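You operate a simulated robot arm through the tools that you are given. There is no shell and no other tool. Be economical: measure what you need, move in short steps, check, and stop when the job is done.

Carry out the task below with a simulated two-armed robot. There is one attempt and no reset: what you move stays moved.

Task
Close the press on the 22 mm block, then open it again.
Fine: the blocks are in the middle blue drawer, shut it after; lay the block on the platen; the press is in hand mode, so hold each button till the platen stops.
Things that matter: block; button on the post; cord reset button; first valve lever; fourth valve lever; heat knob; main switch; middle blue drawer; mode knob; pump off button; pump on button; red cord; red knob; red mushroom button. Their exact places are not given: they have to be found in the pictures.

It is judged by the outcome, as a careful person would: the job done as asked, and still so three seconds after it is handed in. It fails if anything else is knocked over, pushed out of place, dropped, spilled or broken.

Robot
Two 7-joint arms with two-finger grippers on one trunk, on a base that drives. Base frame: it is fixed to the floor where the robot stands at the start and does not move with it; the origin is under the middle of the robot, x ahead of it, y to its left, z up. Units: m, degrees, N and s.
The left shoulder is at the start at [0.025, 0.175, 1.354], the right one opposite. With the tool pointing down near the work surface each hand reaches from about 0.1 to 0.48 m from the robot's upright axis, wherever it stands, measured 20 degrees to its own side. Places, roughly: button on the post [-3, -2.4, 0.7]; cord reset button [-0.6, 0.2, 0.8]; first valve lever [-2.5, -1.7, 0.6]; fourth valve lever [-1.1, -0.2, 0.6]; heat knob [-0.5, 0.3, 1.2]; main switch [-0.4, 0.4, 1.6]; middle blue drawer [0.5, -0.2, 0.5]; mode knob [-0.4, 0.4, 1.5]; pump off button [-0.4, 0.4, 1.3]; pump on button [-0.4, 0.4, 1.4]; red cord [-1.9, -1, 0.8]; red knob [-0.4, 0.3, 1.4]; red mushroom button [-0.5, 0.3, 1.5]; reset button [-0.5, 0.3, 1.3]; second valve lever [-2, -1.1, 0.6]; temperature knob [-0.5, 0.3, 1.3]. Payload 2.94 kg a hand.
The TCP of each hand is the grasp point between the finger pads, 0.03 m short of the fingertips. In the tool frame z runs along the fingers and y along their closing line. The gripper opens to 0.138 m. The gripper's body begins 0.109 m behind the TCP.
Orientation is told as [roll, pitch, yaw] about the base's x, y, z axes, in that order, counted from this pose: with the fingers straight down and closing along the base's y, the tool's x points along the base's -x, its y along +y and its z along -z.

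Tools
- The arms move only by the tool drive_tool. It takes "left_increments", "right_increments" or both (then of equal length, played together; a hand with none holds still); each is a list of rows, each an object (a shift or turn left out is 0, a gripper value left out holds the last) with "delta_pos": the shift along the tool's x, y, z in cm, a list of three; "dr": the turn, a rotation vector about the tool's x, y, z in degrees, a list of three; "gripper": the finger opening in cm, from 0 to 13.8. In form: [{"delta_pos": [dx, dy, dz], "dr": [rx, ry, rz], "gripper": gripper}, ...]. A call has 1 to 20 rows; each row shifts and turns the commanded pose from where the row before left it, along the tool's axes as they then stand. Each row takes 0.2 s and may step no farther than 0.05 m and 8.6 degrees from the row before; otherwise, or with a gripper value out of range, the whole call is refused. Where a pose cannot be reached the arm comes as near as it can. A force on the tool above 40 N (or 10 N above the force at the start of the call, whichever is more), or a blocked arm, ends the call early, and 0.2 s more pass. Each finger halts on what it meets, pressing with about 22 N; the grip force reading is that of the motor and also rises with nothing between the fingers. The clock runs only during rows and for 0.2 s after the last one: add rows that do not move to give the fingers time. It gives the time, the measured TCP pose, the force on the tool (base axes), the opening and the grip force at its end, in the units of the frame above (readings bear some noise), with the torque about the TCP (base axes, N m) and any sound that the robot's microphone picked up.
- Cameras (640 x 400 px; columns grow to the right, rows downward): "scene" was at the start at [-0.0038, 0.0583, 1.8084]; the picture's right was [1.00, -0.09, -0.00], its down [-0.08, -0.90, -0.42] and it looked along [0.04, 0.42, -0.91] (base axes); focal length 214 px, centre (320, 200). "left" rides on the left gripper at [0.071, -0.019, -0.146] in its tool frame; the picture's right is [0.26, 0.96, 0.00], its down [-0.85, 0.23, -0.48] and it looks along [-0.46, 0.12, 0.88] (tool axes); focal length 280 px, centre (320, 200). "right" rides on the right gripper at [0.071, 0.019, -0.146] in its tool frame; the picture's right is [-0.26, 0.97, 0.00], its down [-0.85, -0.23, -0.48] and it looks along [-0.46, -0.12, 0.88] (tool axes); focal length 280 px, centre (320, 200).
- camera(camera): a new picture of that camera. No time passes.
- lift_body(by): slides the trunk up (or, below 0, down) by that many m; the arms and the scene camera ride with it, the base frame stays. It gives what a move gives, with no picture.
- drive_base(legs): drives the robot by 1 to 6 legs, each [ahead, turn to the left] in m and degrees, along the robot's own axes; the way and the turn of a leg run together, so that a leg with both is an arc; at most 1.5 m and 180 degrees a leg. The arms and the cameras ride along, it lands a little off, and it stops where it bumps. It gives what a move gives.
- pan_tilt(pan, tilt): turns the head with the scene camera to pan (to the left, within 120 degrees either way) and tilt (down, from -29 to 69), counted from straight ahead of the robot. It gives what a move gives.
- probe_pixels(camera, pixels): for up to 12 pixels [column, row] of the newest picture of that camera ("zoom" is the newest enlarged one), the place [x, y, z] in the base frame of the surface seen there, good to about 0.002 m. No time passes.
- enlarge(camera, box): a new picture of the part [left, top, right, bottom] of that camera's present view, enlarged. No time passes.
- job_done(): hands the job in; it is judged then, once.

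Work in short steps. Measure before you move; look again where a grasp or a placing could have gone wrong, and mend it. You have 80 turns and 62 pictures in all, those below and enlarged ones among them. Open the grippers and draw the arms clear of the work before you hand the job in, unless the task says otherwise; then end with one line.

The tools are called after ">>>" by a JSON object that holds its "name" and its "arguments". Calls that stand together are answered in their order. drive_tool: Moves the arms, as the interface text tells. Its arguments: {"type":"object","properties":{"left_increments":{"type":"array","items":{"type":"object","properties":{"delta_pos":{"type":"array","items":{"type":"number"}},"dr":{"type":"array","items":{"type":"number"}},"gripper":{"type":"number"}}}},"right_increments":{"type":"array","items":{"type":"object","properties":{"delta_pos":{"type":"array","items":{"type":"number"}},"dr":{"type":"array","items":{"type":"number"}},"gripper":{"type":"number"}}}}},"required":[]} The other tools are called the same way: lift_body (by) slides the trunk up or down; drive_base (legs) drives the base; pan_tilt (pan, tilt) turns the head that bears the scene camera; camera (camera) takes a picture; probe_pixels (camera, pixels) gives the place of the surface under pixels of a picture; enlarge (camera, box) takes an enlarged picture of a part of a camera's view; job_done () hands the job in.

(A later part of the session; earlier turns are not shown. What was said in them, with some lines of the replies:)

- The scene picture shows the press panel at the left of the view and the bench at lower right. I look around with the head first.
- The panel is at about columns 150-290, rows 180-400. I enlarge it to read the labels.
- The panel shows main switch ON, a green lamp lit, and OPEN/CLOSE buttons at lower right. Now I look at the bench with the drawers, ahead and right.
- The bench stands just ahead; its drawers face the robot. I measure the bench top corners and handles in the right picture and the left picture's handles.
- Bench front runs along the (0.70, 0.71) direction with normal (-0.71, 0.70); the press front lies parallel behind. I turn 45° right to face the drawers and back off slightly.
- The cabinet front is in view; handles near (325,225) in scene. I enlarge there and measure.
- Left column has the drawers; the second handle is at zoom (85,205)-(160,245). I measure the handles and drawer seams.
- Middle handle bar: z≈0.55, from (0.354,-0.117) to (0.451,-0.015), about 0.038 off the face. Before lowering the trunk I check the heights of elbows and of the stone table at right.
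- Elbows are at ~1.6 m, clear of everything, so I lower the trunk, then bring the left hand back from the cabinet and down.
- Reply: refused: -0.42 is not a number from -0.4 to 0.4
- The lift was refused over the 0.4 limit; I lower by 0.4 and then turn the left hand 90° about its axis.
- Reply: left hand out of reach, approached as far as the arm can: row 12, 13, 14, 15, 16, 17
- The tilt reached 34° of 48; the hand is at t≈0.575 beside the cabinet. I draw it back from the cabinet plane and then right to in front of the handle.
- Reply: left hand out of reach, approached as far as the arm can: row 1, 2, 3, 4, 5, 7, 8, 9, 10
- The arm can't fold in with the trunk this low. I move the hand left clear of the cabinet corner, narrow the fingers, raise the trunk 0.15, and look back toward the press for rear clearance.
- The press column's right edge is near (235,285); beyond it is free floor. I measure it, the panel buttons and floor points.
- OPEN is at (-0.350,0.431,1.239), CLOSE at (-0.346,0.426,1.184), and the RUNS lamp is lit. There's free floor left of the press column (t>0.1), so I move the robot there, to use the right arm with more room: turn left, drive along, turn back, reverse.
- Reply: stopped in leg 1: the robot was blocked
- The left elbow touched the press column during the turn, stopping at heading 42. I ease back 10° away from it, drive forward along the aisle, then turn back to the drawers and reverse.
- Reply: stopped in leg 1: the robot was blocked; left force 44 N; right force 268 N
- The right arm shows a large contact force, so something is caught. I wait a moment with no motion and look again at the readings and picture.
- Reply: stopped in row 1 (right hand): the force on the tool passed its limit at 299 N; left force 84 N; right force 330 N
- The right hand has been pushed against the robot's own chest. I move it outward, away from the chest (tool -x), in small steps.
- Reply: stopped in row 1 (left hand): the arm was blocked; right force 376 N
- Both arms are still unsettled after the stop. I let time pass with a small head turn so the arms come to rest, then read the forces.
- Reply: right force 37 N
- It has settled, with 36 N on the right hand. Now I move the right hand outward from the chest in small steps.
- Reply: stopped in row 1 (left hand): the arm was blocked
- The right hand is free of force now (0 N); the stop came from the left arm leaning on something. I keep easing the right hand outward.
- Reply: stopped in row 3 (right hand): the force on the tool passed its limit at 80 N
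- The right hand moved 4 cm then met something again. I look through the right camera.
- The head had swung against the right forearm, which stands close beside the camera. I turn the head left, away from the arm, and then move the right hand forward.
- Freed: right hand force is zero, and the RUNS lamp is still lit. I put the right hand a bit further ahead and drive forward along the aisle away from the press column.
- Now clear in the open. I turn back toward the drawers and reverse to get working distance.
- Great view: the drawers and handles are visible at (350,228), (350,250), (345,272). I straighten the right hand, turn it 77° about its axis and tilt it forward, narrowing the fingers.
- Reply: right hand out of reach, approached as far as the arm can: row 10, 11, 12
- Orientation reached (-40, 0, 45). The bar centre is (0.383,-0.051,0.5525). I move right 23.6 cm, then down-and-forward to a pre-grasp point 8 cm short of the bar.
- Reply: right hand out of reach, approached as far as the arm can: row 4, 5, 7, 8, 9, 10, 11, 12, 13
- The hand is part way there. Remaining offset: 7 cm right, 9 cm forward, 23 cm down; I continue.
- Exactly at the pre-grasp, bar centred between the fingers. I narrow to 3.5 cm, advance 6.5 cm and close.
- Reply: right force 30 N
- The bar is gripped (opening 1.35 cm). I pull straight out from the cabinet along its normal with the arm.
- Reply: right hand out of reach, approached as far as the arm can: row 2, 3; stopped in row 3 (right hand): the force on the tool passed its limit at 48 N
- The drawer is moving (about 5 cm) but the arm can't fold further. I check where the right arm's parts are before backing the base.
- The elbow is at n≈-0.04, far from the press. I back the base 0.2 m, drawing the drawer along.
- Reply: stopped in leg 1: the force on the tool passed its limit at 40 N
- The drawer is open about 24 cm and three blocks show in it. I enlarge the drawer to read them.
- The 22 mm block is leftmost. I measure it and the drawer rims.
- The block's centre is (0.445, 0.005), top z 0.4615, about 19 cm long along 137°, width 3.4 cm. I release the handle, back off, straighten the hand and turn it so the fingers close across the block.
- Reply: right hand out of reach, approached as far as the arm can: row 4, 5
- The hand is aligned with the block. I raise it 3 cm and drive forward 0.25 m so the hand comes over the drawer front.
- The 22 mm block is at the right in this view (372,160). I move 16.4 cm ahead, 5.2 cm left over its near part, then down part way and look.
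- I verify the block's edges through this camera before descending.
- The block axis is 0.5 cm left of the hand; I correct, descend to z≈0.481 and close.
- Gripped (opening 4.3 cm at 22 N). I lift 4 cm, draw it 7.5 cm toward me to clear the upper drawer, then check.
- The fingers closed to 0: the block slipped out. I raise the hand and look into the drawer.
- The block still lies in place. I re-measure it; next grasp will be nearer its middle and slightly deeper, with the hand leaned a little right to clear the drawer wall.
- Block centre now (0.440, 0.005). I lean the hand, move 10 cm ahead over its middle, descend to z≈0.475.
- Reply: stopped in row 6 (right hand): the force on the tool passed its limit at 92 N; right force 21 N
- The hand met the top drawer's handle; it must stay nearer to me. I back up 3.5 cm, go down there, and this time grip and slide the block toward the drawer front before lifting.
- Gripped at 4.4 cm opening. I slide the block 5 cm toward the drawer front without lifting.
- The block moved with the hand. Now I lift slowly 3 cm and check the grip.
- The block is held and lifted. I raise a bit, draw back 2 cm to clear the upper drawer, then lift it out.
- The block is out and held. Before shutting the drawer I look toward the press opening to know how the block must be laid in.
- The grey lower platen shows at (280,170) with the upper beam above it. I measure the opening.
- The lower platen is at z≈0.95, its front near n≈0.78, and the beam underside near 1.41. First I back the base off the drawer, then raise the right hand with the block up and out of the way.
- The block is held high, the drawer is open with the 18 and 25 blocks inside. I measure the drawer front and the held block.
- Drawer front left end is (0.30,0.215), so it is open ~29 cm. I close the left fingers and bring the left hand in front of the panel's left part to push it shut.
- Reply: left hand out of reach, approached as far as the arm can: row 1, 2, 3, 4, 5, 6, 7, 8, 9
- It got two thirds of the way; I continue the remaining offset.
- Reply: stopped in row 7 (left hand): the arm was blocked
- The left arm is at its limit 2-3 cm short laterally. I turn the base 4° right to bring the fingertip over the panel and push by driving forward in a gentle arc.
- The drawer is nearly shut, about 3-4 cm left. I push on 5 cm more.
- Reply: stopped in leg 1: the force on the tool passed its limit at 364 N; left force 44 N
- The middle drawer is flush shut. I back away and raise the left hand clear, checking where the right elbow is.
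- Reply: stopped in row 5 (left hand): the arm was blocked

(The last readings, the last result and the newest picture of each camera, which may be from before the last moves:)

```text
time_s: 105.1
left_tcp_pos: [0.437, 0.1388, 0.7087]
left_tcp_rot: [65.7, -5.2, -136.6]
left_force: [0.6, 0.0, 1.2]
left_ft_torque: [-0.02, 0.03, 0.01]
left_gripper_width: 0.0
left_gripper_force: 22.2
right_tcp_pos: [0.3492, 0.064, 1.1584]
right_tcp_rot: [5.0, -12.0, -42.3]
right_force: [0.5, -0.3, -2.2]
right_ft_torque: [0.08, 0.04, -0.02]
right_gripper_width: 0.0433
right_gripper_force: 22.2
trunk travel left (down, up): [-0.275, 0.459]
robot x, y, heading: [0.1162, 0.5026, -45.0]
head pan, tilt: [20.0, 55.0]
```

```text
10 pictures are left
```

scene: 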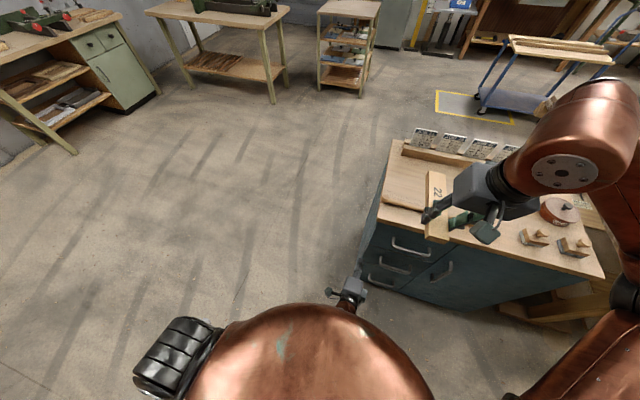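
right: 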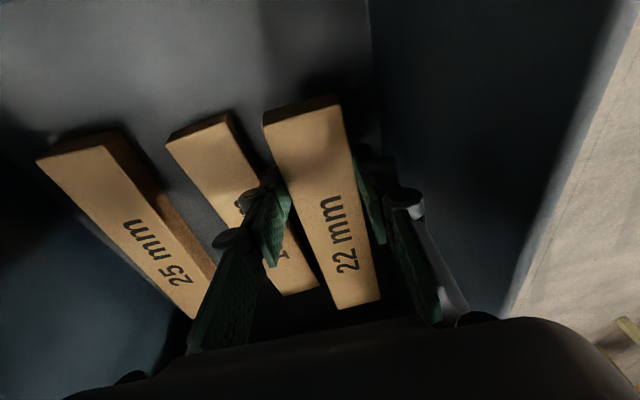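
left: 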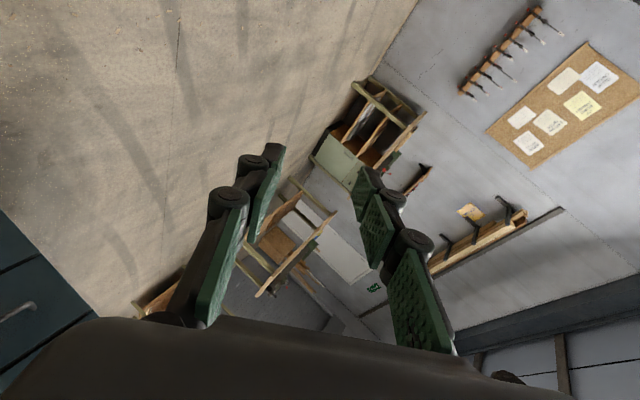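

The left forearm runs under the belly. I slide the left hand outward to the left first and then up.

>>> {"name": "drive_tool", "arguments": {"left_increments": [{"delta_pos": [4.5, 0, 0]}, {"delta_pos": [4.5, 0, 0]}, {"delta_pos": [4.5, 0, 0]}, {"delta_pos": [4.5, 0, 0]}, {"delta_pos": [4.5, 0, 0]}, {"delta_pos": [4.5, 0, 0]}, {"delta_pos": [3, 0, 0]}, {"delta_pos": [0, 4.0, -1.8]}, {"delta_pos": [0, 4.0, -1.8]}, {"delta_pos": [0, 4.0, -1.8]}, {"delta_pos": [0, 4.0, -1.8]}, {"delta_pos": [0, 4.0, -1.8]}, {"delta_pos": [0, 4.0, -1.8]}, {"delta_pos": [0, 4.0, -1.8]}, {"delta_pos": [0, 4.0, -1.8]}, {"delta_pos": [0, 4.0, -1.8]}, {"delta_pos": [0, 4.0, -1.8]}, {}]}}

>>> {"name": "probe_pixels", "arguments": {"camera": "scene", "pixels": [[625, 290], [600, 370], [625, 200], [545, 160], [435, 180], [435, 238], [180, 350]]}}

```text
time_s: 108.9
left_tcp_pos: [0.6891, 0.3689, 0.8422]
left_tcp_rot: [65.7, -5.2, -136.7]
left_force: [0.6, 0.3, 0.2]
left_ft_torque: [0.01, -0.02, 0.02]
left_gripper_width: 0.0
left_gripper_force: 22.3
left hand out of reach, approached as far as the arm can: row 11, 12, 13, 14, 15, 16, 17
right_tcp_pos: [0.3494, 0.0639, 1.1566]
right_tcp_rot: [5.0, -12.0, -42.3]
right_force: [-0.5, -0.4, -0.9]
right_ft_torque: [0.08, 0.08, 0.01]
right_gripper_width: 0.0431
right_gripper_force: 21.9
trunk travel left (down, up): [-0.275, 0.459]
robot x, y, heading: [0.1189, 0.5034, -44.9]
head pan, tilt: [20.0, 55.0]
```

```text
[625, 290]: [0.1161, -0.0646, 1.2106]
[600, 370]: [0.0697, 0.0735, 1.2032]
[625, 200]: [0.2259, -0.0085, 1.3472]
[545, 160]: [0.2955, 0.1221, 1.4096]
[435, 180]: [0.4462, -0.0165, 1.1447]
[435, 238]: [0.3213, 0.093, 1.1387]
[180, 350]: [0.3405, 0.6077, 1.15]
```

The right elbow stands 0.40 m to the right, so I go along the aisle in reverse (left, narrower side toward the press). I raise the trunk 0.2 for clearance over cord and tables, move to the aisle's middle, and turn.

>>> {"name": "lift_body", "arguments": {"by": 0.2}}

>>> {"name": "drive_base", "arguments": {"legs": [[0.2, 0], [0, 91]]}}

```text
time_s: 111.0
left_tcp_pos: [0.6896, 0.3668, 1.0394]
left_tcp_rot: [65.6, -5.0, -136.6]
left_force: [0.2, 0.4, 0.6]
left_ft_torque: [-0.02, -0.02, -0.01]
left_gripper_width: 0.0
left_gripper_force: 22.2
right_tcp_pos: [0.3512, 0.0639, 1.3587]
right_tcp_rot: [5.0, -11.9, -42.2]
right_force: [-0.5, 0.9, -1.9]
right_ft_torque: [0.11, 0.07, -0.03]
right_gripper_width: 0.0431
right_gripper_force: 22.3
trunk travel left (down, up): [-0.475, 0.259]
robot x, y, heading: [0.1191, 0.502, -44.9]
head pan, tilt: [20.0, 55.0]
```

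```text
time_s: 116.5
left_tcp_pos: [0.3817, 0.9354, 1.041]
left_tcp_rot: [65.8, -5.1, -45.0]
left_force: [-0.2, 0.3, -0.3]
left_ft_torque: [0.02, -0.01, 0.0]
left_gripper_width: 0.0
left_gripper_force: 22.5
right_tcp_pos: [0.692, 0.6044, 1.3587]
right_tcp_rot: [5.0, -12.0, 49.2]
right_force: [0.8, -1.0, -2.7]
right_ft_torque: [-0.04, 0.06, 0.0]
right_gripper_width: 0.0434
right_gripper_force: 21.5
trunk travel left (down, up): [-0.475, 0.259]
robot x, y, heading: [0.2586, 0.3617, 46.6]
head pan, tilt: [20.0, 55.0]
```

Aligned with the aisle at n≈0.065 (heading 46.6). I reverse along the aisle past the panel, then look.

>>> {"name": "drive_base", "arguments": {"legs": [[0, -2.5], [-1.5, 0]]}}

>>> {"name": "pan_tilt", "arguments": {"pan": 70, "tilt": 38}}

>>> {"name": "camera", "arguments": {"camera": "scene"}}

```text
time_s: 119.7
left_tcp_pos: [0.1762, 0.7013, 1.0496]
left_tcp_rot: [66.5, -5.2, -48.1]
left_force: [-1.5, 0.0, 0.5]
left_ft_torque: [0.02, -0.05, -0.03]
left_gripper_width: 0.0
left_gripper_force: 22.4
right_tcp_pos: [0.4654, 0.3546, 1.3587]
right_tcp_rot: [5.1, -11.8, 46.6]
right_force: [-0.4, -1.0, -1.8]
right_ft_torque: [0.0, -0.03, 0.01]
right_gripper_width: 0.0434
right_gripper_force: 22.0
trunk travel left (down, up): [-0.475, 0.259]
robot x, y, heading: [0.0228, 0.1268, 43.2]
head pan, tilt: [20.0, 55.0]
stopped in leg 2: the robot was blocked; the commanded pose is now the measured one
```

```text
time_s: 120.9
left_tcp_pos: [0.1724, 0.6996, 1.0513]
left_tcp_rot: [66.5, -5.1, -48.1]
left_force: [0.5, -0.2, 1.0]
left_ft_torque: [0.04, 0.0, 0.0]
left_gripper_width: 0.0
left_gripper_force: 22.0
right_tcp_pos: [0.464, 0.3525, 1.3572]
right_tcp_rot: [4.8, -11.9, 46.7]
right_force: [-0.4, -0.1, -1.7]
right_ft_torque: [0.0, 0.05, -0.01]
right_gripper_width: 0.0435
right_gripper_force: 22.7
trunk travel left (down, up): [-0.475, 0.259]
robot x, y, heading: [0.0191, 0.1282, 43.9]
head pan, tilt: [70.0, 38.0]
```

```text
9 pictures are left
```

scene: 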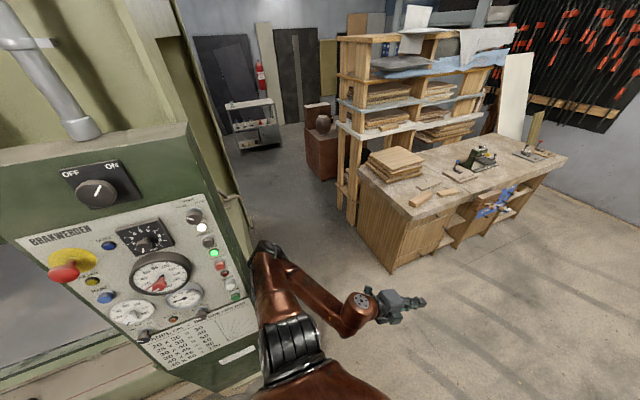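

The left elbow touched the column edge again; lamps are unchanged. Instead I'll go forward along the aisle with the right side toward the press: first tuck the right hand higher and nearer centre, drive clear, and turn round near the bench side.

>>> {"name": "drive_tool", "arguments": {"right_increments": [{"delta_pos": [-0.72, 3.3, -3.2]}, {"delta_pos": [-0.72, 3.3, -3.2]}, {"delta_pos": [-0.72, 3.3, -3.2]}, {}]}}

>>> {"name": "drive_base", "arguments": {"legs": [[0.36, 0], [0, -90], [0.06, 0], [0, -88]]}}

```text
time_s: 121.9
left_tcp_pos: [0.172, 0.6987, 1.0503]
left_tcp_rot: [66.5, -5.1, -48.2]
left_force: [0.5, 0.7, 0.0]
left_ft_torque: [0.01, 0.02, -0.01]
left_gripper_width: 0.0
left_gripper_force: 22.0
right_tcp_pos: [0.3958, 0.4136, 1.4652]
right_tcp_rot: [4.6, -12.2, 46.6]
right_force: [0.4, -0.5, -1.7]
right_ft_torque: [-0.1, 0.06, 0.01]
right_gripper_width: 0.0434
right_gripper_force: 22.1
trunk travel left (down, up): [-0.475, 0.259]
robot x, y, heading: [0.0222, 0.1308, 43.9]
head pan, tilt: [70.0, 38.0]
```

```text
time_s: 132.5
left_tcp_pos: [0.1699, -0.2297, 1.0505]
left_tcp_rot: [66.8, -5.0, 131.4]
left_force: [-0.4, -0.5, -0.5]
left_ft_torque: [-0.02, 0.0, 0.02]
left_gripper_width: 0.0001
left_gripper_force: 22.1
right_tcp_pos: [-0.0503, 0.0578, 1.4683]
right_tcp_rot: [5.0, -12.3, -133.8]
right_force: [-0.3, -0.1, -0.9]
right_ft_torque: [0.07, -0.09, 0.03]
right_gripper_width: 0.0433
right_gripper_force: 22.5
trunk travel left (down, up): [-0.475, 0.259]
robot x, y, heading: [0.3257, 0.3364, -137.0]
head pan, tilt: [70.0, 38.0]
```

Position n≈0, t≈0.47, heading -137. I correct 3° and drive along the aisle past the panel.

>>> {"name": "drive_base", "arguments": {"legs": [[0, 3], [1.5, 0]]}}

>>> {"name": "pan_tilt", "arguments": {"pan": 0, "tilt": 45}}

```text
time_s: 140.4
left_tcp_pos: [-0.7952, -1.3494, 1.05]
left_tcp_rot: [66.8, -5.0, 136.8]
left_force: [-0.1, 0.1, 0.4]
left_ft_torque: [0.06, 0.02, -0.01]
left_gripper_width: 0.0
left_gripper_force: 22.0
right_tcp_pos: [-1.0425, -1.0808, 1.4682]
right_tcp_rot: [5.0, -12.2, -128.6]
right_force: [0.7, -0.3, -1.0]
right_ft_torque: [0.09, -0.06, 0.0]
right_gripper_width: 0.0435
right_gripper_force: 21.8
trunk travel left (down, up): [-0.475, 0.259]
robot x, y, heading: [-0.6952, -0.7704, -131.4]
head pan, tilt: [70.0, 38.0]
```

```text
time_s: 141.8
left_tcp_pos: [-0.7957, -1.3473, 1.0504]
left_tcp_rot: [66.9, -4.9, 136.8]
left_force: [0.9, -0.1, -0.6]
left_ft_torque: [0.0, -0.02, 0.02]
left_gripper_width: 0.0
left_gripper_force: 22.8
right_tcp_pos: [-1.0411, -1.0807, 1.4676]
right_tcp_rot: [5.0, -12.3, -128.5]
right_force: [-0.7, 1.1, -1.7]
right_ft_torque: [0.05, -0.06, 0.02]
right_gripper_width: 0.0434
right_gripper_force: 22.0
trunk travel left (down, up): [-0.475, 0.259]
robot x, y, heading: [-0.6996, -0.7676, -131.2]
head pan, tilt: [0.0, 45.0]
```

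Passed the panel; robot at t≈-1.04, n≈-0.03. I turn right to face the press opening and look.

>>> {"name": "drive_base", "arguments": {"legs": [[0, -92.5]]}}

>>> {"name": "camera", "arguments": {"camera": "scene"}}

```text
time_s: 146.1
left_tcp_pos: [-1.2691, -0.6575, 1.0503]
left_tcp_rot: [66.8, -5.0, 45.4]
left_force: [-0.5, 0.3, 0.2]
left_ft_torque: [0.03, 0.0, -0.01]
left_gripper_width: 0.0
left_gripper_force: 21.9
right_tcp_pos: [-0.9977, -0.4161, 1.4689]
right_tcp_rot: [5.0, -12.3, 140.2]
right_force: [1.1, 0.3, -1.5]
right_ft_torque: [-0.06, -0.02, -0.02]
right_gripper_width: 0.0434
right_gripper_force: 22.0
trunk travel left (down, up): [-0.475, 0.259]
robot x, y, heading: [-0.696, -0.7681, 137.1]
head pan, tilt: [0.0, 45.0]
```

```text
8 pictures are left
```

scene: 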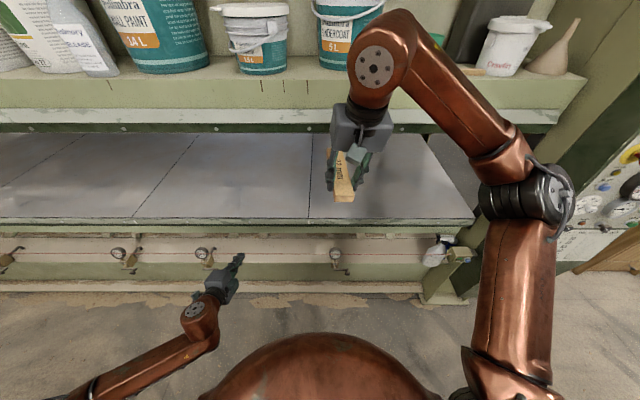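

Facing the platen; the red cord runs along at row ~250 below the platen edge. I measure platen edge, beam bottom, cord and the block.

>>> {"name": "probe_pixels", "arguments": {"camera": "scene", "pixels": [[330, 218], [420, 217], [250, 218], [250, 190], [400, 190], [430, 140], [250, 131], [430, 128], [250, 112], [280, 254], [336, 190], [348, 201], [460, 200]]}}

```text
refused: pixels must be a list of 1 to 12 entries
```

Too many pixels; I retry with twelve.

>>> {"name": "probe_pixels", "arguments": {"camera": "scene", "pixels": [[330, 218], [420, 217], [250, 218], [250, 190], [400, 190], [430, 140], [250, 131], [430, 128], [250, 112], [280, 254], [340, 192], [343, 201]]}}

```text
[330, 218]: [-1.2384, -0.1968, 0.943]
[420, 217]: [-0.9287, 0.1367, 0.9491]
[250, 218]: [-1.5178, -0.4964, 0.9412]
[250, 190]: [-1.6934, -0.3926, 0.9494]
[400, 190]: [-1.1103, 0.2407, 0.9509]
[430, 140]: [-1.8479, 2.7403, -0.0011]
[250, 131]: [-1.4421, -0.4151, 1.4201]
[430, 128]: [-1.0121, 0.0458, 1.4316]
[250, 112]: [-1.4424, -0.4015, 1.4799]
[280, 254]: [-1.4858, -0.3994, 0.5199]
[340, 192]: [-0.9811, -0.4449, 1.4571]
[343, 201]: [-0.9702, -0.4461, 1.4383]
```

Platen front edge n≈0.755 at z 0.95, beam underside 1.42. I lower the right hand in front of the opening to z≈1.04, then drive 0.26 m forward.

>>> {"name": "drive_tool", "arguments": {"right_increments": [{"delta_pos": [0.89, -0.35, 4.19]}, {"delta_pos": [0.89, -0.35, 4.19]}, {"delta_pos": [0.89, -0.35, 4.19]}, {"delta_pos": [0.89, -0.35, 4.19]}, {"delta_pos": [0.89, -0.35, 4.19]}, {"delta_pos": [0.89, -0.35, 4.19]}, {"delta_pos": [0.89, -0.35, 4.19]}, {"delta_pos": [0.89, -0.35, 4.19]}, {"delta_pos": [0.89, -0.35, 4.19]}, {"delta_pos": [0.89, -0.35, 4.19]}, {}]}}

>>> {"name": "drive_base", "arguments": {"legs": [[0.26, 0]]}}

>>> {"name": "camera", "arguments": {"camera": "scene"}}

```text
time_s: 148.5
left_tcp_pos: [-1.2695, -0.6575, 1.0509]
left_tcp_rot: [66.7, -5.0, 45.4]
left_force: [0.4, 0.5, 0.0]
left_ft_torque: [0.03, 0.01, 0.02]
left_gripper_width: 0.0
left_gripper_force: 22.2
right_tcp_pos: [-0.9969, -0.4168, 1.0364]
right_tcp_rot: [5.1, -12.3, 140.3]
right_force: [-0.1, 0.6, -1.6]
right_ft_torque: [-0.03, -0.04, -0.01]
right_gripper_width: 0.0431
right_gripper_force: 22.1
trunk travel left (down, up): [-0.475, 0.259]
robot x, y, heading: [-0.6917, -0.7707, 137.3]
head pan, tilt: [0.0, 45.0]
```

```text
time_s: 150.3
left_tcp_pos: [-1.46, -0.4839, 1.0493]
left_tcp_rot: [66.6, -5.0, 45.7]
left_force: [-0.7, 0.2, 0.1]
left_ft_torque: [0.04, -0.01, -0.01]
left_gripper_width: 0.0
left_gripper_force: 22.1
right_tcp_pos: [-1.1883, -0.2422, 1.0361]
right_tcp_rot: [5.0, -12.2, 140.5]
right_force: [0.0, -0.1, -1.4]
right_ft_torque: [-0.07, -0.12, 0.01]
right_gripper_width: 0.0432
right_gripper_force: 21.9
trunk travel left (down, up): [-0.475, 0.259]
robot x, y, heading: [-0.8853, -0.5997, 137.2]
head pan, tilt: [0.0, 45.0]
```

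```text
7 pictures are left
```

scene: 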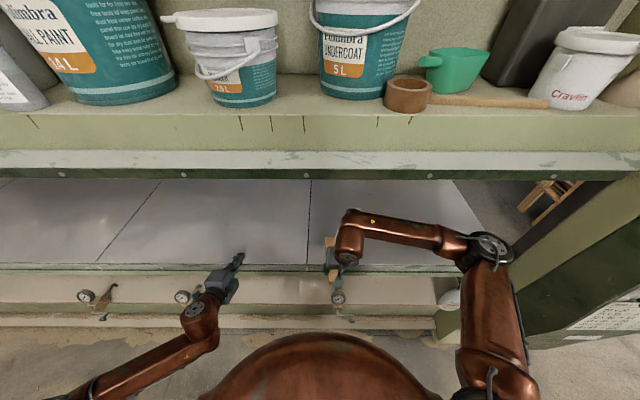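

The hand needs 15 cm more ahead. I check the wrist/forearm heights against the beam's 1.42 underside first.

>>> {"name": "probe_pixels", "arguments": {"camera": "scene", "pixels": [[352, 213], [372, 217], [410, 225], [455, 235], [490, 240], [345, 240], [332, 265]]}}

```text
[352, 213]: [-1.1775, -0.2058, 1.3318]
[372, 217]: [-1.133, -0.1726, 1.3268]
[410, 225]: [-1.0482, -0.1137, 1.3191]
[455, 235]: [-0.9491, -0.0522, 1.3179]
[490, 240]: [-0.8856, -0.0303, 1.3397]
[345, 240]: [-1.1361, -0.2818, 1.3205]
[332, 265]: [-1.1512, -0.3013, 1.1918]
```

Arm top is at 1.33, clear of 1.42. I lower 2.5 cm, go 15 cm in, then down until the block rests.

>>> {"name": "drive_tool", "arguments": {"right_increments": [{"delta_pos": [0.52, -0.2, 2.44]}, {"delta_pos": [-3.05, -0.05, 0.65]}, {"delta_pos": [-3.05, -0.05, 0.65]}, {"delta_pos": [-3.05, -0.05, 0.65]}, {"delta_pos": [-3.05, -0.05, 0.65]}, {"delta_pos": [-3.05, -0.05, 0.65]}, {}, {"delta_pos": [0.21, -0.08, 0.97]}, {"delta_pos": [0.1, -0.04, 0.49]}, {}]}}

>>> {"name": "camera", "arguments": {"camera": "right"}}

```text
time_s: 152.5
left_tcp_pos: [-1.459, -0.484, 1.0503]
left_tcp_rot: [66.7, -5.0, 45.6]
left_force: [0.0, 0.6, -0.1]
left_ft_torque: [-0.03, -0.01, -0.06]
left_gripper_width: 0.0
left_gripper_force: 22.3
right_tcp_pos: [-1.3075, -0.1444, 0.9976]
right_tcp_rot: [5.0, -12.3, 140.4]
right_force: [0.8, -0.2, -1.7]
right_ft_torque: [-0.02, -0.08, -0.04]
right_gripper_width: 0.0432
right_gripper_force: 22.5
trunk travel left (down, up): [-0.475, 0.259]
robot x, y, heading: [-0.8821, -0.5934, 137.9]
head pan, tilt: [0.0, 45.0]
```

```text
6 pictures are left
```

right: 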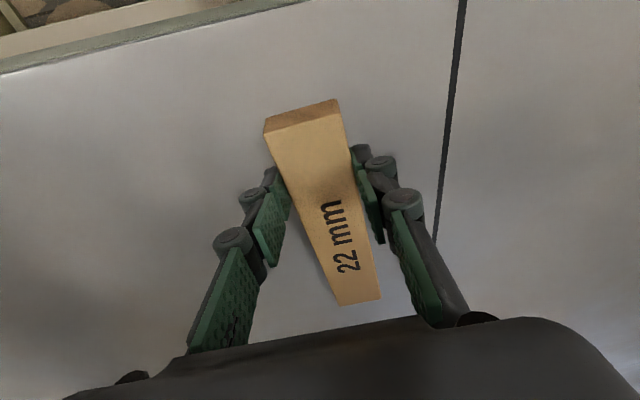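

The block is over the platen, well inside. I lower 1.1 cm, and check the force for contact.

>>> {"name": "drive_tool", "arguments": {"right_increments": [{"delta_pos": [0.1, -0.04, 0.49]}, {"delta_pos": [0.08, -0.03, 0.39]}, {"delta_pos": [0.05, -0.02, 0.25]}, {}]}}

```text
time_s: 153.5
left_tcp_pos: [-1.4577, -0.4845, 1.0502]
left_tcp_rot: [66.9, -5.0, 45.8]
left_force: [0.3, -0.5, -1.0]
left_ft_torque: [-0.01, 0.0, 0.01]
left_gripper_width: 0.0
left_gripper_force: 21.3
right_tcp_pos: [-1.3086, -0.1439, 0.9859]
right_tcp_rot: [5.0, -12.3, 140.5]
right_force: [-0.5, 0.6, 3.9]
right_ft_torque: [0.56, 0.5, 0.08]
right_gripper_width: 0.0435
right_gripper_force: 21.9
trunk travel left (down, up): [-0.475, 0.259]
robot x, y, heading: [-0.8822, -0.5961, 137.2]
head pan, tilt: [0.0, 45.0]
```

Contact felt (+3.9 N). I open, lift 6 cm and draw the hand back out of the press.

>>> {"name": "drive_tool", "arguments": {"right_increments": [{"gripper": 7}, {}, {}, {"delta_pos": [-0.4, 0.16, -1.95]}, {"delta_pos": [-0.4, 0.16, -1.95]}, {"delta_pos": [-0.4, 0.16, -1.95]}, {"delta_pos": [3.7, 0.06, -0.79]}, {"delta_pos": [3.7, 0.06, -0.79]}, {"delta_pos": [3.7, 0.06, -0.79]}, {"delta_pos": [3.7, 0.06, -0.79]}, {"gripper": 0}, {}]}}

>>> {"name": "drive_base", "arguments": {"legs": [[-0.27, 0]]}}

>>> {"name": "drive_tool", "arguments": {"right_increments": [{"delta_pos": [-0.89, 0.35, -4.19]}, {"delta_pos": [-0.89, 0.35, -4.19]}, {"delta_pos": [-0.89, 0.35, -4.19]}, {"delta_pos": [-0.89, 0.35, -4.19]}, {"delta_pos": [-0.89, 0.35, -4.19]}, {"delta_pos": [-0.89, 0.35, -4.19]}, {"delta_pos": [-0.89, 0.35, -4.19]}, {"delta_pos": [-0.89, 0.35, -4.19]}, {"delta_pos": [-0.89, 0.35, -4.19]}, {}]}}

>>> {"name": "camera", "arguments": {"camera": "scene"}}

```text
time_s: 156.1
left_tcp_pos: [-1.4595, -0.4849, 1.0508]
left_tcp_rot: [66.9, -5.1, 45.6]
left_force: [-0.4, 0.2, 0.7]
left_ft_torque: [0.01, -0.01, 0.0]
left_gripper_width: 0.0
left_gripper_force: 22.0
right_tcp_pos: [-1.1905, -0.2398, 1.046]
right_tcp_rot: [5.1, -12.3, 140.4]
right_force: [-0.5, 0.0, -0.7]
right_ft_torque: [0.0, 0.01, 0.0]
right_gripper_width: 0.0158
right_gripper_force: 1.0
trunk travel left (down, up): [-0.475, 0.259]
robot x, y, heading: [-0.8828, -0.5955, 137.4]
head pan, tilt: [0.0, 45.0]
```

```text
time_s: 158.0
left_tcp_pos: [-1.2613, -0.6663, 1.051]
left_tcp_rot: [66.9, -5.0, 45.7]
left_force: [0.6, 0.2, 0.9]
left_ft_torque: [0.03, 0.04, 0.02]
left_gripper_width: 0.0
left_gripper_force: 21.6
right_tcp_pos: [-0.9921, -0.4201, 1.0454]
right_tcp_rot: [5.1, -12.3, 140.4]
right_force: [0.2, -0.1, 0.0]
right_ft_torque: [0.03, 0.0, 0.01]
right_gripper_width: 0.0
right_gripper_force: 21.6
trunk travel left (down, up): [-0.475, 0.259]
robot x, y, heading: [-0.6832, -0.7777, 137.5]
head pan, tilt: [0.0, 45.0]
```

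```text
time_s: 160.2
left_tcp_pos: [-1.261, -0.6649, 1.0501]
left_tcp_rot: [66.9, -4.9, 45.7]
left_force: [-1.0, 0.2, -0.7]
left_ft_torque: [-0.03, 0.0, 0.04]
left_gripper_width: 0.0003
left_gripper_force: 22.0
right_tcp_pos: [-0.9893, -0.4175, 1.4314]
right_tcp_rot: [5.1, -12.2, 140.4]
right_force: [-0.1, 0.7, 0.5]
right_ft_torque: [0.0, -0.02, 0.03]
right_gripper_width: 0.0001
right_gripper_force: 22.1
trunk travel left (down, up): [-0.475, 0.259]
robot x, y, heading: [-0.6887, -0.7782, 137.5]
head pan, tilt: [0.0, 45.0]
```

```text
5 pictures are left
```

scene: 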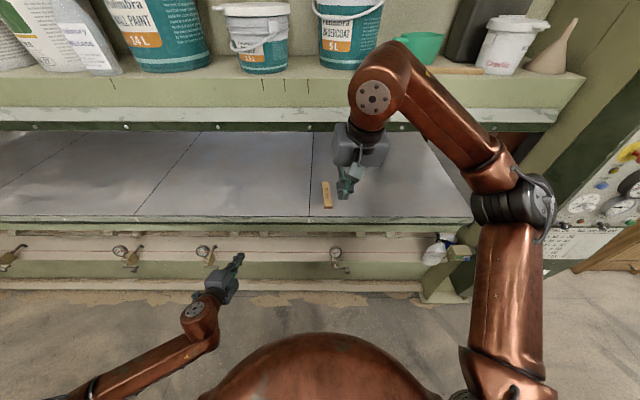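

The 22 mm block lies on the platen. The left hand (fingers closed, pointing forward) suits the buttons: standing at t≈0.41 facing the press puts it before CLOSE. I turn left and reverse along the aisle.

>>> {"name": "drive_base", "arguments": {"legs": [[0, 88.5], [-1.45, 0]]}}

```text
time_s: 171.3
left_tcp_pos: [0.188, -0.2677, 1.0505]
left_tcp_rot: [66.8, -5.0, 136.8]
left_force: [-1.0, 0.2, 0.3]
left_ft_torque: [-0.01, -0.01, 0.0]
left_gripper_width: 0.0
left_gripper_force: 22.7
right_tcp_pos: [-0.0649, -0.0005, 1.4311]
right_tcp_rot: [5.1, -12.3, -128.5]
right_force: [0.4, 0.4, -0.8]
right_ft_torque: [0.0, 0.02, 0.01]
right_gripper_width: 0.0002
right_gripper_force: 22.1
trunk travel left (down, up): [-0.475, 0.259]
robot x, y, heading: [0.2878, 0.308, -131.5]
head pan, tilt: [0.0, 45.0]
```

At t≈0.42, n≈0.007. I raise the trunk so the left fingertip comes to the CLOSE height (1.184), turn to face the panel, and view through the left camera.

>>> {"name": "lift_body", "arguments": {"by": 0.145}}

>>> {"name": "drive_base", "arguments": {"legs": [[0, -91]]}}

>>> {"name": "camera", "arguments": {"camera": "left"}}

```text
time_s: 173.0
left_tcp_pos: [0.1874, -0.2679, 1.1945]
left_tcp_rot: [66.6, -5.0, 136.8]
left_force: [-0.1, 0.2, -0.7]
left_ft_torque: [0.06, -0.01, 0.01]
left_gripper_width: 0.0
left_gripper_force: 21.3
right_tcp_pos: [-0.0652, -0.0014, 1.5758]
right_tcp_rot: [5.0, -12.2, -128.5]
right_force: [0.0, 0.2, 0.2]
right_ft_torque: [0.0, 0.02, -0.02]
right_gripper_width: 0.0002
right_gripper_force: 21.8
trunk travel left (down, up): [-0.62, 0.114]
robot x, y, heading: [0.2877, 0.3107, -131.4]
head pan, tilt: [0.0, 45.0]
```

```text
time_s: 177.2
left_tcp_pos: [-0.2898, 0.4098, 1.1964]
left_tcp_rot: [66.9, -5.0, 46.8]
left_force: [-0.1, 0.1, -0.3]
left_ft_torque: [-0.02, -0.01, 0.02]
left_gripper_width: 0.0001
left_gripper_force: 22.2
right_tcp_pos: [-0.0237, 0.6627, 1.5764]
right_tcp_rot: [5.1, -12.3, 141.7]
right_force: [0.9, -0.3, -0.5]
right_ft_torque: [-0.02, -0.04, 0.0]
right_gripper_width: 0.0002
right_gripper_force: 21.8
trunk travel left (down, up): [-0.62, 0.114]
robot x, y, heading: [0.2923, 0.3101, 138.6]
head pan, tilt: [0.0, 45.0]
```

```text
4 pictures are left
```

left: 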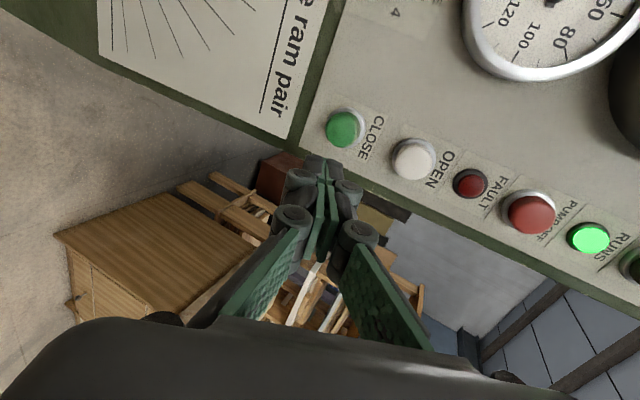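

Green CLOSE at (342,130) and white OPEN at (412,160). I measure them accurately.

>>> {"name": "probe_pixels", "arguments": {"camera": "left", "pixels": [[342, 129], [338, 135], [412, 158], [408, 165], [372, 160], [470, 184]]}}

```text
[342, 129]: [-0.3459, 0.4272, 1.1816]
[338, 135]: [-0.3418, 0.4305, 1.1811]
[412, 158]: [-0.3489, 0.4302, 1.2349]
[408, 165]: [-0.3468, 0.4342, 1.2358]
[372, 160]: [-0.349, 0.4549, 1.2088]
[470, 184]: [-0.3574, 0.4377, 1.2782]
```

Fingertip is 2.7 cm right of and 2.5 cm before CLOSE (-0.346,0.427,1.182). I align, push about 3 mm in and hold, listening for sound.

>>> {"name": "drive_tool", "arguments": {"left_increments": [{"delta_pos": [2.7, -0.25, 0]}, {}, {"delta_pos": [0, 0.7, 1.66]}, {"delta_pos": [0, 0.2, 0.46]}, {"delta_pos": [0, 0.2, 0.46]}, {}, {}, {}]}}

>>> {"name": "camera", "arguments": {"camera": "left"}}

```text
time_s: 179.0
left_tcp_pos: [-0.3275, 0.409, 1.1915]
left_tcp_rot: [66.8, -4.8, 46.8]
left_force: [0.2, 1.3, 0.9]
left_ft_torque: [-0.01, 0.02, -0.03]
left_gripper_width: 0.0002
left_gripper_force: 22.1
right_tcp_pos: [-0.0238, 0.662, 1.5753]
right_tcp_rot: [5.0, -12.2, 141.7]
right_force: [-0.3, -0.3, -0.3]
right_ft_torque: [0.0, 0.02, 0.0]
right_gripper_width: 0.0
right_gripper_force: 21.9
trunk travel left (down, up): [-0.62, 0.114]
robot x, y, heading: [0.2858, 0.3085, 138.2]
head pan, tilt: [0.0, 45.0]
```

```text
3 pictures are left
```

left: 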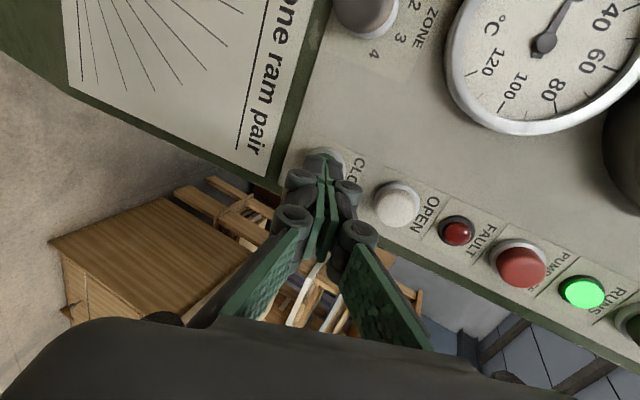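

The fingertip is on the CLOSE button with no force yet. I push in further step by step and hold.

>>> {"name": "drive_tool", "arguments": {"left_increments": [{"delta_pos": [0, 0.12, 0.28]}, {"delta_pos": [0, 0.12, 0.28]}, {"delta_pos": [0, 0.12, 0.28]}, {}, {}, {}, {}, {}, {}, {}]}}

```text
time_s: 181.2
left_tcp_pos: [-0.3332, 0.4146, 1.1913]
left_tcp_rot: [66.8, -5.0, 46.7]
left_force: [5.8, -5.1, 1.2]
left_ft_torque: [0.0, -0.04, 0.01]
left_gripper_width: 0.0
left_gripper_force: 21.8
right_tcp_pos: [-0.023, 0.6619, 1.5781]
right_tcp_rot: [5.0, -12.3, 141.6]
right_force: [-0.2, 0.3, -0.2]
right_ft_torque: [0.0, -0.04, 0.0]
right_gripper_width: 0.0003
right_gripper_force: 22.0
trunk travel left (down, up): [-0.62, 0.114]
robot x, y, heading: [0.2878, 0.3091, 138.5]
head pan, tilt: [0.0, 45.0]
heard: click
```

Click heard with ~8 N: the button is pressed. I hold it for about 12 s, then look at the platen while still holding.

>>> {"name": "drive_tool", "arguments": {"left_increments": [{}, {}, {}, {}, {}, {}, {}, {}, {}, {}, {}, {}, {}, {}, {}, {}, {}, {}, {}, {}]}}

>>> {"name": "drive_tool", "arguments": {"left_increments": [{}, {}, {}, {}, {}, {}, {}, {}, {}, {}, {}, {}, {}, {}, {}, {}, {}, {}, {}, {}]}}

>>> {"name": "drive_tool", "arguments": {"left_increments": [{}, {}, {}, {}, {}, {}, {}, {}, {}, {}, {}, {}, {}, {}, {}, {}, {}, {}, {}, {}]}}

>>> {"name": "pan_tilt", "arguments": {"pan": 57, "tilt": 30}}

>>> {"name": "camera", "arguments": {"camera": "scene"}}

```text
time_s: 185.4
left_tcp_pos: [-0.3333, 0.4141, 1.1901]
left_tcp_rot: [66.8, -4.9, 46.8]
left_force: [5.1, -5.1, 1.6]
left_ft_torque: [0.01, 0.03, -0.01]
left_gripper_width: 0.0001
left_gripper_force: 21.4
right_tcp_pos: [-0.0221, 0.6625, 1.5772]
right_tcp_rot: [5.0, -12.3, 141.6]
right_force: [-0.1, -0.3, -0.3]
right_ft_torque: [-0.02, 0.02, -0.04]
right_gripper_width: 0.0
right_gripper_force: 22.3
trunk travel left (down, up): [-0.62, 0.114]
robot x, y, heading: [0.2843, 0.3103, 138.4]
head pan, tilt: [0.0, 45.0]
```

```text
time_s: 189.6
left_tcp_pos: [-0.3326, 0.4142, 1.1911]
left_tcp_rot: [66.8, -4.9, 46.7]
left_force: [4.3, -5.3, 1.9]
left_ft_torque: [0.01, 0.03, 0.0]
left_gripper_width: 0.0001
left_gripper_force: 22.0
right_tcp_pos: [-0.0236, 0.6616, 1.5768]
right_tcp_rot: [5.0, -12.3, 141.6]
right_force: [0.7, -0.1, 0.0]
right_ft_torque: [0.0, 0.01, 0.02]
right_gripper_width: 0.0
right_gripper_force: 22.0
trunk travel left (down, up): [-0.62, 0.114]
robot x, y, heading: [0.2889, 0.3107, 138.4]
head pan, tilt: [0.0, 45.0]
```

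```text
time_s: 193.8
left_tcp_pos: [-0.3332, 0.414, 1.1904]
left_tcp_rot: [66.9, -5.1, 46.8]
left_force: [5.8, -5.4, 1.6]
left_ft_torque: [0.01, 0.01, -0.03]
left_gripper_width: 0.0
left_gripper_force: 22.0
right_tcp_pos: [-0.0227, 0.6608, 1.5762]
right_tcp_rot: [5.0, -12.3, 141.6]
right_force: [0.2, -0.2, 0.5]
right_ft_torque: [0.0, 0.0, 0.01]
right_gripper_width: 0.0002
right_gripper_force: 22.0
trunk travel left (down, up): [-0.62, 0.114]
robot x, y, heading: [0.2889, 0.308, 138.7]
head pan, tilt: [0.0, 45.0]
```

```text
time_s: 195.1
left_tcp_pos: [-0.3349, 0.4147, 1.1912]
left_tcp_rot: [66.7, -5.0, 46.8]
left_force: [4.4, -4.4, 1.8]
left_ft_torque: [-0.01, 0.03, -0.02]
left_gripper_width: 0.0003
left_gripper_force: 22.1
right_tcp_pos: [-0.0215, 0.6608, 1.5772]
right_tcp_rot: [5.0, -12.2, 141.6]
right_force: [-0.6, 0.4, 0.6]
right_ft_torque: [0.0, 0.0, -0.01]
right_gripper_width: 0.0001
right_gripper_force: 22.6
trunk travel left (down, up): [-0.62, 0.114]
robot x, y, heading: [0.2885, 0.309, 138.6]
head pan, tilt: [57.0, 30.0]
```

```text
2 pictures are left
```

scene: 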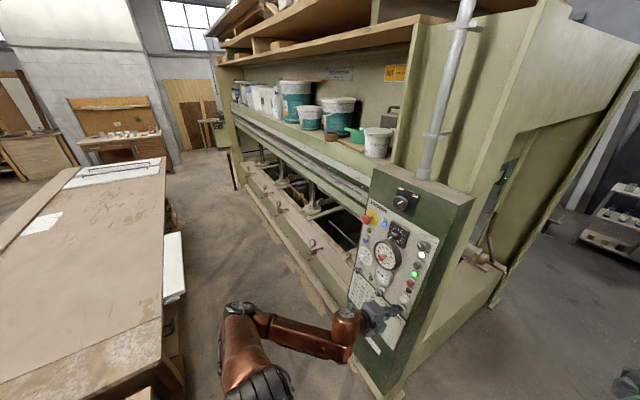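

The platen has risen fully (rams visible, blue DONE lamp lit). I hold 4 s more to be sure it stopped, then release, move 5.35 cm up to OPEN and press it.

>>> {"name": "drive_tool", "arguments": {"left_increments": [{}, {}, {}, {}, {}, {}, {}, {}, {}, {}, {}, {}, {}, {}, {}, {}, {}, {}, {}, {}]}}

>>> {"name": "drive_tool", "arguments": {"left_increments": [{"delta_pos": [0, -1.17, -2.76]}, {}, {"delta_pos": [-0.24, 2.45, -1.04]}, {"delta_pos": [-0.23, 2.45, -1.05]}, {}, {}]}}

```text
time_s: 199.3
left_tcp_pos: [-0.3337, 0.4149, 1.1906]
left_tcp_rot: [66.8, -5.0, 46.7]
left_force: [5.1, -5.8, 1.5]
left_ft_torque: [0.03, 0.05, 0.0]
left_gripper_width: 0.0
left_gripper_force: 22.0
right_tcp_pos: [-0.0227, 0.6609, 1.5778]
right_tcp_rot: [5.0, -12.3, 141.6]
right_force: [-0.7, 0.4, -0.7]
right_ft_torque: [-0.01, -0.03, -0.04]
right_gripper_width: 0.0
right_gripper_force: 22.1
trunk travel left (down, up): [-0.62, 0.114]
robot x, y, heading: [0.29, 0.3068, 138.7]
head pan, tilt: [57.0, 30.0]
```

```text
time_s: 200.7
left_tcp_pos: [-0.3121, 0.394, 1.2449]
left_tcp_rot: [66.8, -5.0, 46.8]
left_force: [0.1, 1.2, 0.0]
left_ft_torque: [0.0, 0.0, 0.01]
left_gripper_width: 0.0
left_gripper_force: 22.6
right_tcp_pos: [-0.0234, 0.6621, 1.5767]
right_tcp_rot: [5.0, -12.4, 141.6]
right_force: [-0.8, 0.8, -0.9]
right_ft_torque: [-0.03, 0.04, -0.01]
right_gripper_width: 0.0002
right_gripper_force: 22.4
trunk travel left (down, up): [-0.62, 0.114]
robot x, y, heading: [0.2911, 0.31, 138.4]
head pan, tilt: [57.0, 30.0]
5 turns are left
```

Now pressing OPEN and holding long enough for the platen to come down, then a picture.

>>> {"name": "drive_tool", "arguments": {"left_increments": [{"delta_pos": [0, 0.9, 2.12]}, {"delta_pos": [0, 0.27, 0.64]}, {"delta_pos": [0, 0.16, 0.37]}, {}, {}, {}, {}, {}, {}, {}, {}, {}, {}, {}, {}, {}, {}, {}, {}, {}]}}

>>> {"name": "drive_tool", "arguments": {"left_increments": [{}, {}, {}, {}, {}, {}, {}, {}, {}, {}, {}, {}, {}, {}, {}, {}, {}, {}, {}, {}]}}

>>> {"name": "drive_tool", "arguments": {"left_increments": [{}, {}, {}, {}, {}, {}, {}, {}, {}, {}, {}, {}, {}, {}, {}, {}, {}, {}, {}, {}]}}

>>> {"name": "drive_tool", "arguments": {"left_increments": [{}, {}, {}, {}, {}, {}, {}, {}, {}, {}, {}, {}, {}, {}, {}, {}, {}, {}, {}, {}]}}

>>> {"name": "drive_tool", "arguments": {"left_increments": [{}, {}, {}, {}, {}, {}, {}, {}, {}, {}, {}, {}, {}, {}, {}, {}, {}, {}, {}, {}]}}

>>> {"name": "camera", "arguments": {"camera": "scene"}}

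```text
time_s: 204.9
left_tcp_pos: [-0.3374, 0.4157, 1.2445]
left_tcp_rot: [66.8, -5.0, 46.8]
left_force: [4.1, -3.4, 0.9]
left_ft_torque: [0.01, -0.02, 0.01]
left_gripper_width: 0.0
left_gripper_force: 22.3
right_tcp_pos: [-0.0214, 0.6612, 1.5768]
right_tcp_rot: [5.0, -12.3, 141.6]
right_force: [0.1, 0.3, -0.3]
right_ft_torque: [-0.02, 0.03, 0.01]
right_gripper_width: 0.0001
right_gripper_force: 22.0
trunk travel left (down, up): [-0.62, 0.114]
robot x, y, heading: [0.2873, 0.31, 138.7]
head pan, tilt: [57.0, 30.0]
heard: click
```

```text
time_s: 209.1
left_tcp_pos: [-0.3367, 0.4165, 1.2439]
left_tcp_rot: [66.8, -5.0, 46.8]
left_force: [4.5, -4.5, 1.1]
left_ft_torque: [0.04, 0.02, -0.02]
left_gripper_width: 0.0
left_gripper_force: 21.8
right_tcp_pos: [-0.0228, 0.662, 1.5761]
right_tcp_rot: [5.0, -12.3, 141.7]
right_force: [-0.4, 0.3, -0.2]
right_ft_torque: [-0.02, -0.01, -0.01]
right_gripper_width: 0.0001
right_gripper_force: 22.0
trunk travel left (down, up): [-0.62, 0.114]
robot x, y, heading: [0.2896, 0.3068, 138.2]
head pan, tilt: [57.0, 30.0]
```

```text
time_s: 213.3
left_tcp_pos: [-0.3373, 0.4158, 1.2447]
left_tcp_rot: [66.8, -5.0, 46.8]
left_force: [4.1, -3.7, 1.4]
left_ft_torque: [0.05, 0.03, -0.04]
left_gripper_width: 0.0
left_gripper_force: 21.8
right_tcp_pos: [-0.0237, 0.6612, 1.5764]
right_tcp_rot: [5.0, -12.3, 141.5]
right_force: [-0.1, 0.0, 0.3]
right_ft_torque: [0.0, 0.02, -0.01]
right_gripper_width: 0.0
right_gripper_force: 21.9
trunk travel left (down, up): [-0.62, 0.114]
robot x, y, heading: [0.2907, 0.3114, 138.5]
head pan, tilt: [57.0, 30.0]
```

```text
time_s: 217.5
left_tcp_pos: [-0.3369, 0.4165, 1.2438]
left_tcp_rot: [66.8, -5.0, 46.8]
left_force: [3.8, -3.5, 0.8]
left_ft_torque: [-0.01, -0.01, -0.03]
left_gripper_width: 0.0
left_gripper_force: 23.0
right_tcp_pos: [-0.0224, 0.6616, 1.5773]
right_tcp_rot: [5.0, -12.3, 141.6]
right_force: [0.7, -0.6, -0.1]
right_ft_torque: [0.01, 0.02, -0.02]
right_gripper_width: 0.0
right_gripper_force: 22.0
trunk travel left (down, up): [-0.62, 0.114]
robot x, y, heading: [0.2904, 0.309, 138.7]
head pan, tilt: [57.0, 30.0]
```

```text
time_s: 221.7
left_tcp_pos: [-0.3368, 0.4171, 1.2447]
left_tcp_rot: [66.7, -4.9, 46.8]
left_force: [3.3, -3.8, 0.8]
left_ft_torque: [0.03, 0.02, -0.01]
left_gripper_width: 0.0
left_gripper_force: 22.0
right_tcp_pos: [-0.0225, 0.6612, 1.5778]
right_tcp_rot: [5.0, -12.3, 141.6]
right_force: [-0.6, 0.6, -1.1]
right_ft_torque: [-0.01, 0.01, -0.03]
right_gripper_width: 0.0001
right_gripper_force: 22.1
trunk travel left (down, up): [-0.62, 0.114]
robot x, y, heading: [0.2919, 0.3118, 138.2]
head pan, tilt: [57.0, 30.0]
```

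```text
1 pictures are left
4 turns are left
```

scene: 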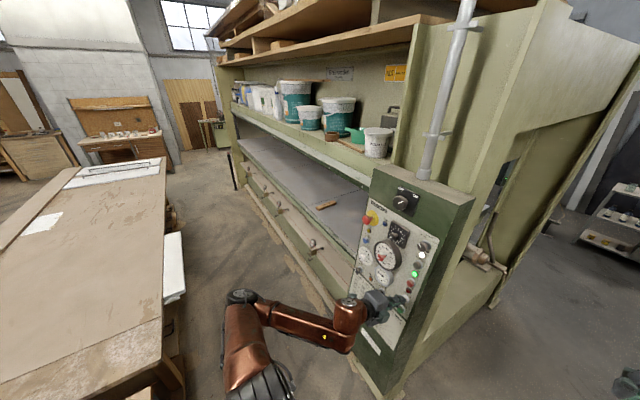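

The platen is down again with the block on it. I check its height and withdraw the left hand from the panel, opening both grippers.

>>> {"name": "probe_pixels", "arguments": {"camera": "scene", "pixels": [[300, 180], [345, 210], [325, 205]]}}

>>> {"name": "drive_tool", "arguments": {"left_increments": [{"delta_pos": [0, -0.78, -1.84]}, {"delta_pos": [0, -1.6, -3.7]}, {"delta_pos": [0, -1.6, -3.7]}, {"delta_pos": [0, -1.6, -3.7]}, {"gripper": 6}, {}, {}, {}], "right_increments": [{}, {}, {}, {}, {"gripper": 6}, {}, {}, {}]}}

```text
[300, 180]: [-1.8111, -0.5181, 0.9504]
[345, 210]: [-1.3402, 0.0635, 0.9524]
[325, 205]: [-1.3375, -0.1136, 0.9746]
```

```text
time_s: 223.5
left_tcp_pos: [-0.2953, 0.3596, 1.2453]
left_tcp_rot: [66.8, -4.8, 46.8]
left_force: [0.5, 0.5, 0.2]
left_ft_torque: [0.02, 0.02, 0.0]
left_gripper_width: 0.0601
left_gripper_force: 0.1
left hand out of reach, approached as far as the arm can: row 3, 4
right_tcp_pos: [-0.0241, 0.6627, 1.5765]
right_tcp_rot: [4.9, -12.2, 141.6]
right_force: [0.4, 0.7, -0.1]
right_ft_torque: [-0.02, -0.03, -0.01]
right_gripper_width: 0.06
right_gripper_force: 0.1
trunk travel left (down, up): [-0.62, 0.114]
robot x, y, heading: [0.2892, 0.3115, 138.6]
head pan, tilt: [57.0, 30.0]
3 turns are left
```

The platen is back at z 0.950 with the block lying on it (top 0.975). The hands are clear of the panel and both grippers are open, so I hand in.

>>> {"name": "job_done", "arguments": {}}

```text
The job is handed in.
```

The press was closed on the 22 mm block and opened again. The block lies on the platen, the platen is back at its starting height, the middle blue drawer is shut, and both grippers are open and clear of the panel. The left elbow bumped the press column twice while driving in the aisle. The column's lamps stayed as they were, and I saw nothing moved or broken by it.
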